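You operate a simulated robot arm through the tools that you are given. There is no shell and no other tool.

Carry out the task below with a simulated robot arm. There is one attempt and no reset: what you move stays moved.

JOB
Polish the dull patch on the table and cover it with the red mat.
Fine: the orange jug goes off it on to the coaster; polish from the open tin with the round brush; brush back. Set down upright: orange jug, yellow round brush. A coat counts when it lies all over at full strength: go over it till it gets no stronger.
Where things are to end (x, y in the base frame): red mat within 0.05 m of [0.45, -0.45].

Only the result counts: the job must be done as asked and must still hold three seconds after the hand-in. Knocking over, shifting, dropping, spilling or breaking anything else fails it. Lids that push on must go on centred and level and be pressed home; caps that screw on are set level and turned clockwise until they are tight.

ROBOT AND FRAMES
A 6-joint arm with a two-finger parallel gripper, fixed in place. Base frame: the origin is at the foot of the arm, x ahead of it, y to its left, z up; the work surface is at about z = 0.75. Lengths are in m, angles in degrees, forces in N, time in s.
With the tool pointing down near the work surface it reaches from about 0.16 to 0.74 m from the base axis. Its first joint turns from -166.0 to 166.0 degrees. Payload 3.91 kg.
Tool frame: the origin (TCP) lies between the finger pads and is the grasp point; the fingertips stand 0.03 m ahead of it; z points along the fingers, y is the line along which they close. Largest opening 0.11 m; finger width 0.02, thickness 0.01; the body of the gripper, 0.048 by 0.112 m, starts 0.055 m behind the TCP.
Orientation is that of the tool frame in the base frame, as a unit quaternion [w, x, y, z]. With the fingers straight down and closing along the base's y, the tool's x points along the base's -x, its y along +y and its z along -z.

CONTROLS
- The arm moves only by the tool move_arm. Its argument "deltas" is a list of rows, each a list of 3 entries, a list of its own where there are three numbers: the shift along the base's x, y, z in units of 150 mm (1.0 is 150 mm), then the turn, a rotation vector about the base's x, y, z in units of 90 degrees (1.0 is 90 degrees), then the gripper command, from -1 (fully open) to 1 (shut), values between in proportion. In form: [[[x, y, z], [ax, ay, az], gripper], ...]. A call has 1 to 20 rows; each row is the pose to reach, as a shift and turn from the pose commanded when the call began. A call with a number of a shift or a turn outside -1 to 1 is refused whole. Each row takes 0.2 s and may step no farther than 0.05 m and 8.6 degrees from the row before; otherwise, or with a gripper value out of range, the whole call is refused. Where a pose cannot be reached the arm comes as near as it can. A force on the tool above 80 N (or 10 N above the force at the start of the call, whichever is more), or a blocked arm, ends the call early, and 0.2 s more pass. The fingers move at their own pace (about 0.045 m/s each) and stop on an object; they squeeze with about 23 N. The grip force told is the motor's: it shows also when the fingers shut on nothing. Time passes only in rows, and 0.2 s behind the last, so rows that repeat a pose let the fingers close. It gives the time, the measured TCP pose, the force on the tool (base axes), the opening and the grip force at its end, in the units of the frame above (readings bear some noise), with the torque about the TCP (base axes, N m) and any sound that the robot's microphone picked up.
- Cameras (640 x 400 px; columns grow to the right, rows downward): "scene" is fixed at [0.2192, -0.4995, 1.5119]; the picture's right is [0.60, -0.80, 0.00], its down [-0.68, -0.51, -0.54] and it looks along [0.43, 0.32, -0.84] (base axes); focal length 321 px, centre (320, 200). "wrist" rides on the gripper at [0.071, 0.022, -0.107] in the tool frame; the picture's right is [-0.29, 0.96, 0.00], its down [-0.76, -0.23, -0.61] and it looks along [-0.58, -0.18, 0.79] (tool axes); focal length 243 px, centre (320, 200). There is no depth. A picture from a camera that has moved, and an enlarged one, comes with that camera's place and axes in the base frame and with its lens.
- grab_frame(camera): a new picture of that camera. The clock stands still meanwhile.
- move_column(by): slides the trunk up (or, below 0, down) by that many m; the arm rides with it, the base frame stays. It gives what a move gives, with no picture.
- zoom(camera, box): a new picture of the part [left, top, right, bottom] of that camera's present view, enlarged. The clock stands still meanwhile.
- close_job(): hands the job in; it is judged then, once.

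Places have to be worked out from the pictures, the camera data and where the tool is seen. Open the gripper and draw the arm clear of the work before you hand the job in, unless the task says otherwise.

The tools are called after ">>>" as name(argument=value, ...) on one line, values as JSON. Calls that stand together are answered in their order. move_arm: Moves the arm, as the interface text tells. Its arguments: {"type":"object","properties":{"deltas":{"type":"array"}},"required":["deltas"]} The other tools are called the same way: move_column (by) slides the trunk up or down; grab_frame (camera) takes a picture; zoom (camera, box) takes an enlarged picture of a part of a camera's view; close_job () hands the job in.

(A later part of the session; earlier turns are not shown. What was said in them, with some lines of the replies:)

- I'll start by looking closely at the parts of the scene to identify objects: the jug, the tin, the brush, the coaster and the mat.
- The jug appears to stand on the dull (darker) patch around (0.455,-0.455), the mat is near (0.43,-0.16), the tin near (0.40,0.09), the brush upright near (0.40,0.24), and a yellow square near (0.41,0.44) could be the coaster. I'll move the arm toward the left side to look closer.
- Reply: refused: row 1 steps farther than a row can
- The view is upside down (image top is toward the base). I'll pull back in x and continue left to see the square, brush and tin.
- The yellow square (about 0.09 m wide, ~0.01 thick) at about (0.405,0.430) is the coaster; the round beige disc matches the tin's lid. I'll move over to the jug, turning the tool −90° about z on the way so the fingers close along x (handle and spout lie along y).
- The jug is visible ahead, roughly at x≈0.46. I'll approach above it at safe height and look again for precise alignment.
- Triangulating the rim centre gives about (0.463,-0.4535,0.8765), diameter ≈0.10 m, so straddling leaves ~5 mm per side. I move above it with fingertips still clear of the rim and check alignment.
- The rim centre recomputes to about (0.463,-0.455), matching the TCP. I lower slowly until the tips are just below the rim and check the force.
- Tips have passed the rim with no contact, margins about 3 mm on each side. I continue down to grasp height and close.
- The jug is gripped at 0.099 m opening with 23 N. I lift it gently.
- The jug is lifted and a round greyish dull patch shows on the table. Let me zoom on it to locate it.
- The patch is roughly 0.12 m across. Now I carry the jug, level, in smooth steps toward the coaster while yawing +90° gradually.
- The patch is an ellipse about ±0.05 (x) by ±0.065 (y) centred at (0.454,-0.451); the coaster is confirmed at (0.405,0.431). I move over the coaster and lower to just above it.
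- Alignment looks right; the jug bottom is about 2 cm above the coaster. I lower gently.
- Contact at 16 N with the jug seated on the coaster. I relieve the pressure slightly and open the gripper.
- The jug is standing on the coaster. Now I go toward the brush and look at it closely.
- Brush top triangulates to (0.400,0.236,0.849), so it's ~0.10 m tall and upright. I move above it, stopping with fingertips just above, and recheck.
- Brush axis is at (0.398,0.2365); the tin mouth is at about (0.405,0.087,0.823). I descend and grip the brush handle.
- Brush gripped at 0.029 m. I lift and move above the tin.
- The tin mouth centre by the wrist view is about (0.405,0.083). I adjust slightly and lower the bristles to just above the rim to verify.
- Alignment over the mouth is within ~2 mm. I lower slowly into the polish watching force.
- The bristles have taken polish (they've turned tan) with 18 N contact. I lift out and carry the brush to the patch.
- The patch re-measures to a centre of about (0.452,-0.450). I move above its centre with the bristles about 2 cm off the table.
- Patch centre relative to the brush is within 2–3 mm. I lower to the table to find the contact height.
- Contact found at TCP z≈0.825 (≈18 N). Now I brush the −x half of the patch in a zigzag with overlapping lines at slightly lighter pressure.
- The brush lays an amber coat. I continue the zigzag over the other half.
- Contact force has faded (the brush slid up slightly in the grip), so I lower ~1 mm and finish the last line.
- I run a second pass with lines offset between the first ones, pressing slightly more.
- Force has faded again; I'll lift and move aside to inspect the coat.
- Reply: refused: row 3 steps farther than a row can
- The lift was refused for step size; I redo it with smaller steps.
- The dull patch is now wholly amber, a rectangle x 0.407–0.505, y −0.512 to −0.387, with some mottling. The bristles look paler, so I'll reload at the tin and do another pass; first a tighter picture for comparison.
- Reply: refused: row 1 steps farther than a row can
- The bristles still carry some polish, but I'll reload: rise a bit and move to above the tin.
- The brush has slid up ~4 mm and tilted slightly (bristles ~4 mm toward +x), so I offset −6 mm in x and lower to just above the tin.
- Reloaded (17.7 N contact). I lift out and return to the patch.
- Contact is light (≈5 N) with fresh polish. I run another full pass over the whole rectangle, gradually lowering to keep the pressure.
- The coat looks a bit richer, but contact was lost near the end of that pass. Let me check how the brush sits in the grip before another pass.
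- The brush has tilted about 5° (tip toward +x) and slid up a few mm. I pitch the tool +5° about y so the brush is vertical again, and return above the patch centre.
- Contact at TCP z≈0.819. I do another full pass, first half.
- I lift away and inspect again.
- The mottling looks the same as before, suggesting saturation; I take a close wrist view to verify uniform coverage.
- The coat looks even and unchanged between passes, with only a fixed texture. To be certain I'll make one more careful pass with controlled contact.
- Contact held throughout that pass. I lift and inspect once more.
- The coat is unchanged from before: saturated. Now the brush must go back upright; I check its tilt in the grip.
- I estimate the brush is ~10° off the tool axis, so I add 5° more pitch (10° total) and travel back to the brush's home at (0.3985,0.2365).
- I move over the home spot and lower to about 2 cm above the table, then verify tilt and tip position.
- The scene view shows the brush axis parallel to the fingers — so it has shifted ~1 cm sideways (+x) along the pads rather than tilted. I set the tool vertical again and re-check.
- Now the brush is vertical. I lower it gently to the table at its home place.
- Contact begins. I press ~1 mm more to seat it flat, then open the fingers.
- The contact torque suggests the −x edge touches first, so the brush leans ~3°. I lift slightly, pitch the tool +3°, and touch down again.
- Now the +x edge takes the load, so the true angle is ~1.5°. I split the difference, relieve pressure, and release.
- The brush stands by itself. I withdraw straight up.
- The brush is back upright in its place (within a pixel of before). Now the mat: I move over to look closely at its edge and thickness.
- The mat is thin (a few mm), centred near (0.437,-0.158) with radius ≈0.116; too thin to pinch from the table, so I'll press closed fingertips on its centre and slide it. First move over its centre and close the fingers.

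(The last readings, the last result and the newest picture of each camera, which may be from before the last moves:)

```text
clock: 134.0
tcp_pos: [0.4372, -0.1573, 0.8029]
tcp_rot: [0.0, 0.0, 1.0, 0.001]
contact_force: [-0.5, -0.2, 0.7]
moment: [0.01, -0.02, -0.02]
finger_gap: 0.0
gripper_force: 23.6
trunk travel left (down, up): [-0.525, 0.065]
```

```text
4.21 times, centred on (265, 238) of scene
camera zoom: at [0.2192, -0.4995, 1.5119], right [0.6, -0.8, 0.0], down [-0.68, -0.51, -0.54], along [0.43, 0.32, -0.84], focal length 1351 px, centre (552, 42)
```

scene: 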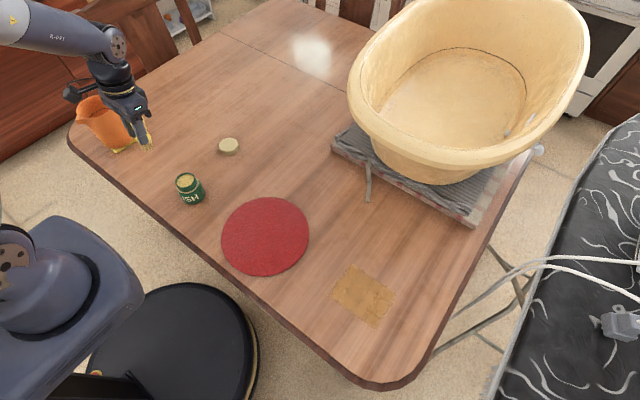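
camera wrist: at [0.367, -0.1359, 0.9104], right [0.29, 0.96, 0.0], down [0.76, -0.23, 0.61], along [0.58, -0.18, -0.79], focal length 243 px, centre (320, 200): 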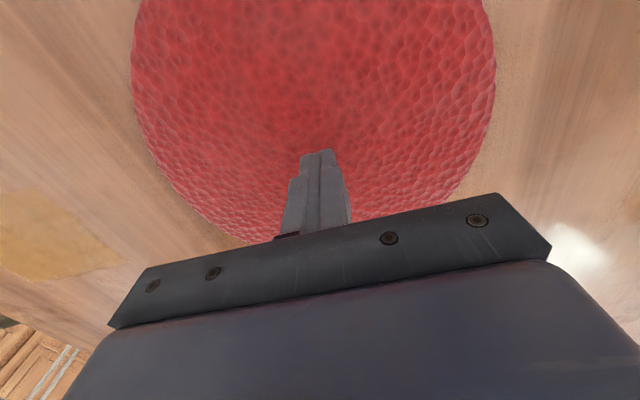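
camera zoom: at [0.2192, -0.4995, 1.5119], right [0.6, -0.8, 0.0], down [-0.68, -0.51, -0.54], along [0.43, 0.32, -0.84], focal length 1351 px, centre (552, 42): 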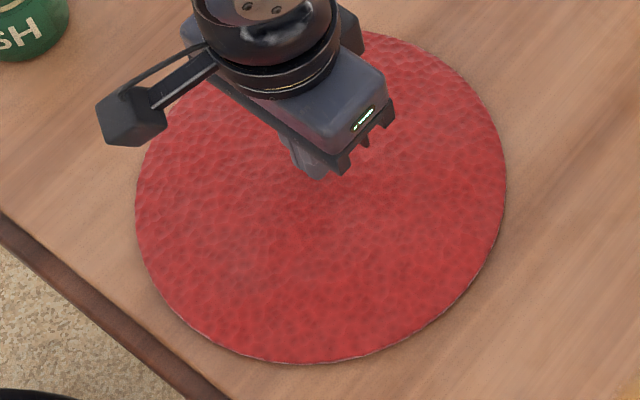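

>>> move_arm(deltas=[[[0, 0, -0.05], [0, 0, 0], 1], [[0, 0, -0.1], [0, 0, 0], 1], [[0, 0, -0.11], [0, 0, 0], 1], [[0, 0, -0.115], [0, 0, 0], 1], [[0, 0, -0.115], [0, 0, 0], 1]])

>>> move_arm(deltas=[[[0, 0, -0.006], [0, 0, 0], 1], [[0, 0, -0.012], [0, 0, 0], 1], [[0, 0, -0.012], [0, 0, 0], 1]])

```text
clock: 135.2
tcp_pos: [0.4373, -0.1572, 0.7869]
tcp_rot: [0.002, 0.0, 1.0, 0.0]
contact_force: [-2.8, 3.5, 52.2]
moment: [0.1, 0.24, 0.0]
finger_gap: 0.0002
gripper_force: 23.2
trunk travel left (down, up): [-0.525, 0.065]
```

```text
clock: 136.0
tcp_pos: [0.4377, -0.1581, 0.789]
tcp_rot: [0.004, 0.0, 1.0, -0.002]
contact_force: [-6.1, 3.5, 73.9]
moment: [0.11, 0.4, -0.06]
finger_gap: 0.0
gripper_force: 23.0
trunk travel left (down, up): [-0.525, 0.065]
```

Contact at tip height ≈0.758 and the force is high (74 N), so I back off to ~20–25 N and try a short slide in −y.

>>> move_arm(deltas=[[[0, 0, 0.02], [0, 0, 0], 1], [[0, 0, 0.02], [0, 0, 0], 1]])

>>> move_arm(deltas=[[[0, -0.05, 0], [0, 0, 0], 1], [[0, -0.1, 0], [0, 0, 0], 1], [[0, -0.15, 0], [0, 0, 0], 1], [[0, -0.2, 0], [0, 0, 0], 1]])

>>> zoom(camera="scene", box=[210, 190, 320, 285])

```text
clock: 136.6
tcp_pos: [0.4375, -0.1581, 0.789]
tcp_rot: [0.002, 0.0, 1.0, -0.001]
contact_force: [0.0, -1.5, 42.5]
moment: [-0.04, 0.07, -0.02]
finger_gap: 0.0
gripper_force: 23.1
trunk travel left (down, up): [-0.525, 0.065]
```

```text
clock: 137.6
tcp_pos: [0.4365, -0.1846, 0.789]
tcp_rot: [0.001, 0.0, 1.0, -0.001]
contact_force: [-1.0, 23.3, 51.1]
moment: [0.73, 0.04, -0.05]
finger_gap: 0.0002
gripper_force: 22.8
trunk travel left (down, up): [-0.525, 0.065]
```

```text
4.21 times, centred on (265, 238) of scene
camera zoom: at [0.2192, -0.4995, 1.5119], right [0.6, -0.8, 0.0], down [-0.68, -0.51, -0.54], along [0.43, 0.32, -0.84], focal length 1351 px, centre (552, 42)
```

zoom: 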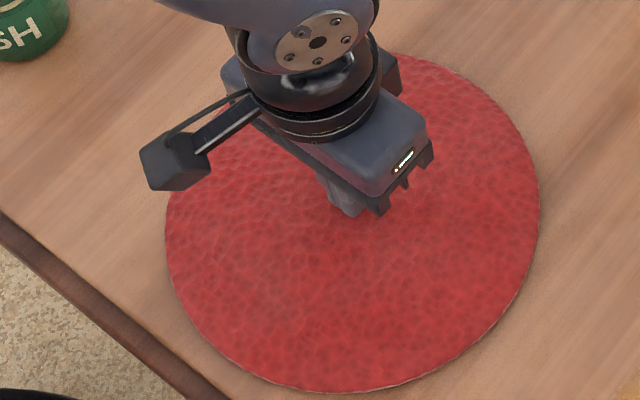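

The mat slides along with the fingertips. I continue dragging in steps while watching the force.

>>> move_arm(deltas=[[[0.008, -0.12, 0.003], [0, 0, 0], 1], [[0.016, -0.24, 0.003], [0, 0, 0], 1], [[0.024, -0.36, 0.003], [0, 0, 0], 1], [[0.032, -0.48, 0.003], [0, 0, 0], 1], [[0.032, -0.48, 0.003], [0, 0, 0], 1]])

>>> zoom(camera="scene", box=[220, 180, 420, 330])

```text
clock: 138.8
tcp_pos: [0.4421, -0.2586, 0.7896]
tcp_rot: [0.0, 0.001, 1.0, -0.001]
contact_force: [-1.0, 7.8, 21.7]
moment: [0.23, 0.06, -0.1]
finger_gap: 0.0
gripper_force: 22.9
trunk travel left (down, up): [-0.525, 0.065]
```

```text
2.67 times, centred on (320, 255) of scene
camera zoom: at [0.2192, -0.4995, 1.5119], right [0.6, -0.8, 0.0], down [-0.68, -0.51, -0.54], along [0.43, 0.32, -0.84], focal length 856 px, centre (320, 53)
```

zoom: 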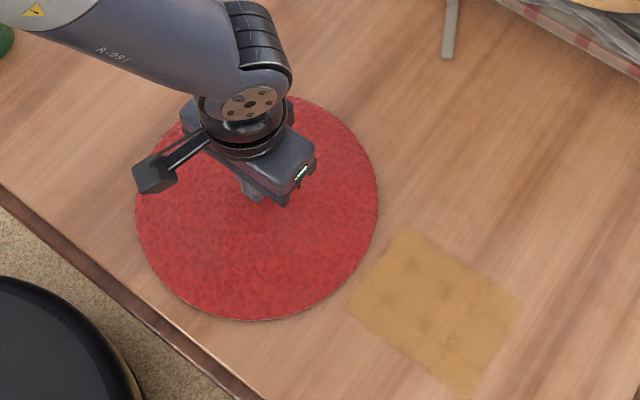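

>>> move_arm(deltas=[[[0.008, -0.12, 0], [0, 0, 0], 1], [[0.016, -0.24, 0], [0, 0, 0], 1], [[0.024, -0.36, 0], [0, 0, 0], 1], [[0.032, -0.48, 0], [0, 0, 0], 1], [[0.04, -0.6, 0], [0, 0, 0], 1], [[0.04, -0.6, 0], [0, 0, 0], 1]])

>>> zoom(camera="scene", box=[220, 180, 420, 330])

```text
clock: 140.2
tcp_pos: [0.4481, -0.3488, 0.7886]
tcp_rot: [0.001, -0.001, 1.0, 0.0]
contact_force: [0.7, 10.7, 29.0]
moment: [0.34, 0.07, 0.0]
finger_gap: 0.0001
gripper_force: 23.0
trunk travel left (down, up): [-0.525, 0.065]
```

```text
2.67 times, centred on (320, 255) of scene
camera zoom: at [0.2192, -0.4995, 1.5119], right [0.6, -0.8, 0.0], down [-0.68, -0.51, -0.54], along [0.43, 0.32, -0.84], focal length 856 px, centre (320, 53)
```

zoom: 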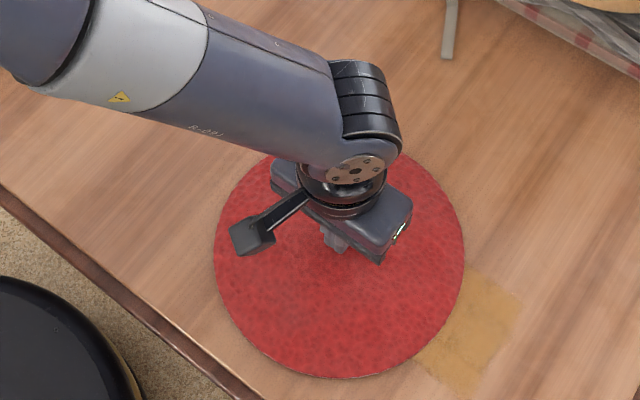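

>>> move_arm(deltas=[[[0.008, -0.12, 0], [0, 0, 0], 1], [[0.016, -0.24, 0], [0, 0, 0], 1], [[0.024, -0.36, 0], [0, 0, 0], 1], [[0.032, -0.48, 0], [0, 0, 0], 1], [[0.04, -0.6, 0], [0, 0, 0], 1], [[0.045, -0.667, 0], [0, 0, 0], 1], [[0.045, -0.667, 0], [0, 0, 0], 1]])

>>> zoom(camera="scene", box=[250, 200, 450, 350])

```text
clock: 141.8
tcp_pos: [0.4553, -0.4481, 0.7887]
tcp_rot: [0.0, 0.001, 1.0, 0.0]
contact_force: [-1.3, 9.3, 20.0]
moment: [0.32, 0.07, -0.02]
finger_gap: 0.0
gripper_force: 22.8
trunk travel left (down, up): [-0.525, 0.065]
```

```text
2.67 times, centred on (350, 275) of scene
camera zoom: at [0.2192, -0.4995, 1.5119], right [0.6, -0.8, 0.0], down [-0.68, -0.51, -0.54], along [0.43, 0.32, -0.84], focal length 856 px, centre (240, 0)
```

zoom: 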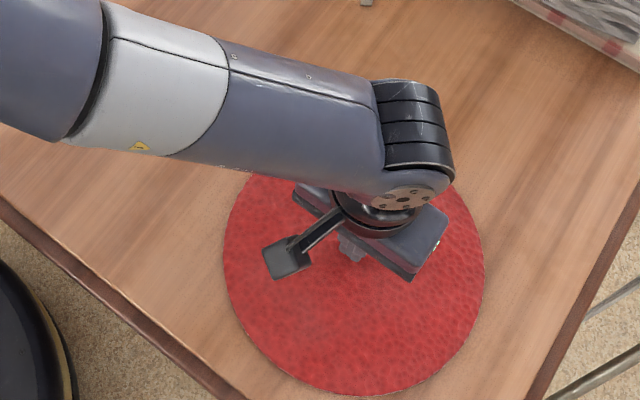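

The mat's centre computes to about (0.453,-0.450), covering the patch. I lift straight up and withdraw.

>>> move_arm(deltas=[[[0, 0, 0.03], [0, 0, 0], 1], [[0, 0, 0.1], [0, 0, 0], 1], [[0, 0, 0.3], [0, 0, 0], 1], [[0, 0, 0.6], [0, 0, 0], 1], [[0, 0, 0.9], [0, 0, 0], 0.5], [[-0.2, 0.2, 1], [0, 0, 0], 0], [[-0.4, 0.4, 1], [0, 0, 0], -0.5], [[-0.6, 0.6, 1], [0, 0, 0], -1], [[-0.8, 0.8, 1], [0, 0, 0], -1], [[-1, 1, 1], [0, 0, 0], -1]])

>>> move_arm(deltas=[[[0, 0.25, 0.1], [0, 0, 0], -1], [[0, 0.5, 0.2], [0, 0, 0], -1], [[0, 0.75, 0.3], [0, 0, 0], -1], [[0, 1, 0.4], [0, 0, 0], -1]])

>>> grab_frame(camera="scene")

>>> zoom(camera="scene", box=[280, 220, 460, 350])

```text
clock: 144.0
tcp_pos: [0.3051, -0.2984, 0.9369]
tcp_rot: [0.0, -0.001, 1.0, 0.0]
contact_force: [-0.2, 1.1, -0.1]
moment: [0.01, 0.03, 0.04]
finger_gap: 0.1103
gripper_force: 0.1
trunk travel left (down, up): [-0.525, 0.065]
```

```text
clock: 145.0
tcp_pos: [0.3061, -0.1504, 0.9976]
tcp_rot: [0.0, 0.001, 1.0, 0.0]
contact_force: [-0.7, 0.2, -0.5]
moment: [0.03, -0.02, 0.0]
finger_gap: 0.11
gripper_force: 0.0
trunk travel left (down, up): [-0.525, 0.065]
```

```text
taken
```

scene: 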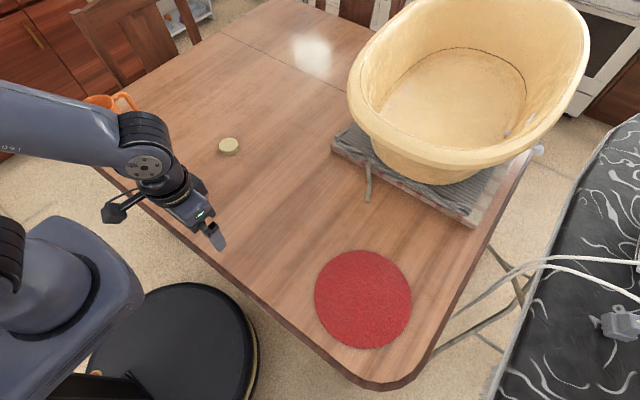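

```text
3.08 times, centred on (370, 285) of scene
camera zoom: at [0.2192, -0.4995, 1.5119], right [0.6, -0.8, 0.0], down [-0.68, -0.51, -0.54], along [0.43, 0.32, -0.84], focal length 987 px, centre (166, -62)
```

zoom: 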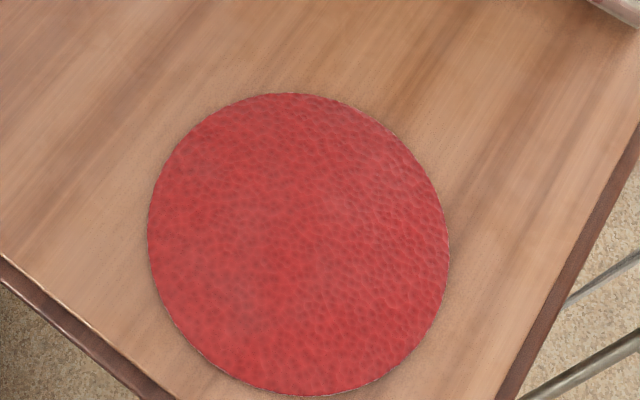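

The mat is centred at about (0.451,-0.452) over the patch. I raise the arm clear to check the other objects.

>>> move_arm(deltas=[[[0.1, 0.1, 0.2], [0, 0, 0], -1], [[0.3, 0.2, 0.4], [0, 0, 0], -1], [[0.5, 0.3, 0.6], [0, 0, 0], -1], [[0.7, 0.4, 0.8], [0, 0, 0], -1], [[0.85, 0.5, 0.9], [0, 0, 0], -1], [[1, 0.5, 0.9], [0, 0, 0], -1]])

>>> grab_frame(camera="scene")

>>> zoom(camera="scene", box=[80, 80, 250, 220])

```text
clock: 146.4
tcp_pos: [0.4569, -0.0735, 1.1323]
tcp_rot: [0.001, 0.002, 1.0, 0.0]
contact_force: [0.2, 1.0, 0.7]
moment: [0.0, 0.01, 0.0]
finger_gap: 0.1099
gripper_force: 0.0
trunk travel left (down, up): [-0.525, 0.065]
```

```text
taken
```

scene: 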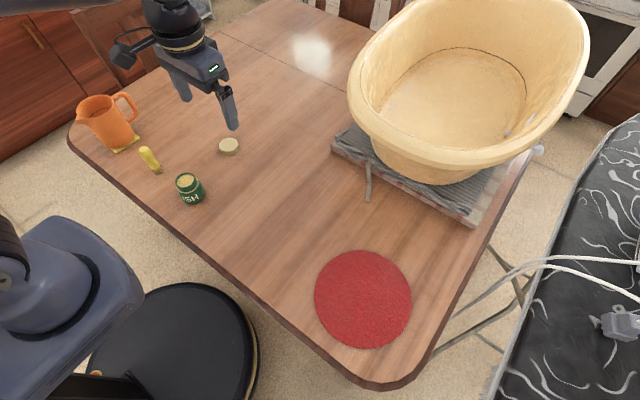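

```text
2.86 times, centred on (165, 150) of scene
camera zoom: at [0.2192, -0.4995, 1.5119], right [0.6, -0.8, 0.0], down [-0.68, -0.51, -0.54], along [0.43, 0.32, -0.84], focal length 917 px, centre (763, 343)
```

zoom: 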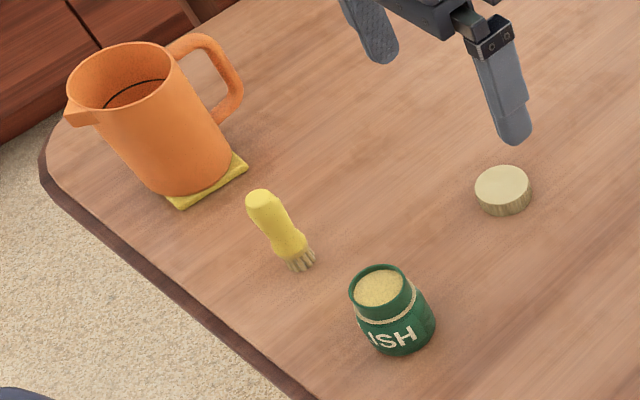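

All is in place: jug upright on the coaster, brush upright back at its spot, tin and lid undisturbed, mat covering the polished patch, gripper open and clear. I hand in the job.

>>> close_job()

```text
The job is handed in.
```

I've handed the job in. The dull patch is polished and the red mat lies over it. The hand-in gave no verdict, so what follows is from my own pictures and readings.

- **Orange jug:** it stands upright on the yellow square, which I took to be the coaster, at about (0.405, 0.430). Nothing labelled it. It was the only fitting object, and the round beige disc matched the tin's lid.
- **Polish:** I loaded the brush twice and made several passes. The dull grey is gone and the amber coat looked the same after the last pass as before it, so I judged it at full strength.
- **Round brush:** it is back upright in its original place, to within about a pixel in the scene camera.
- **Red mat:** its centre is at about (0.451, -0.452), covering the patch. It was too thin to pinch, so I pressed on it with closed fingertips and slid it across the table. That took it over the fresh polish, and I could not check the coat underneath afterwards.

The tin and its lid have not moved, and the jug and brush were still standing in the last picture. The gripper is open and the arm is clear of the work.
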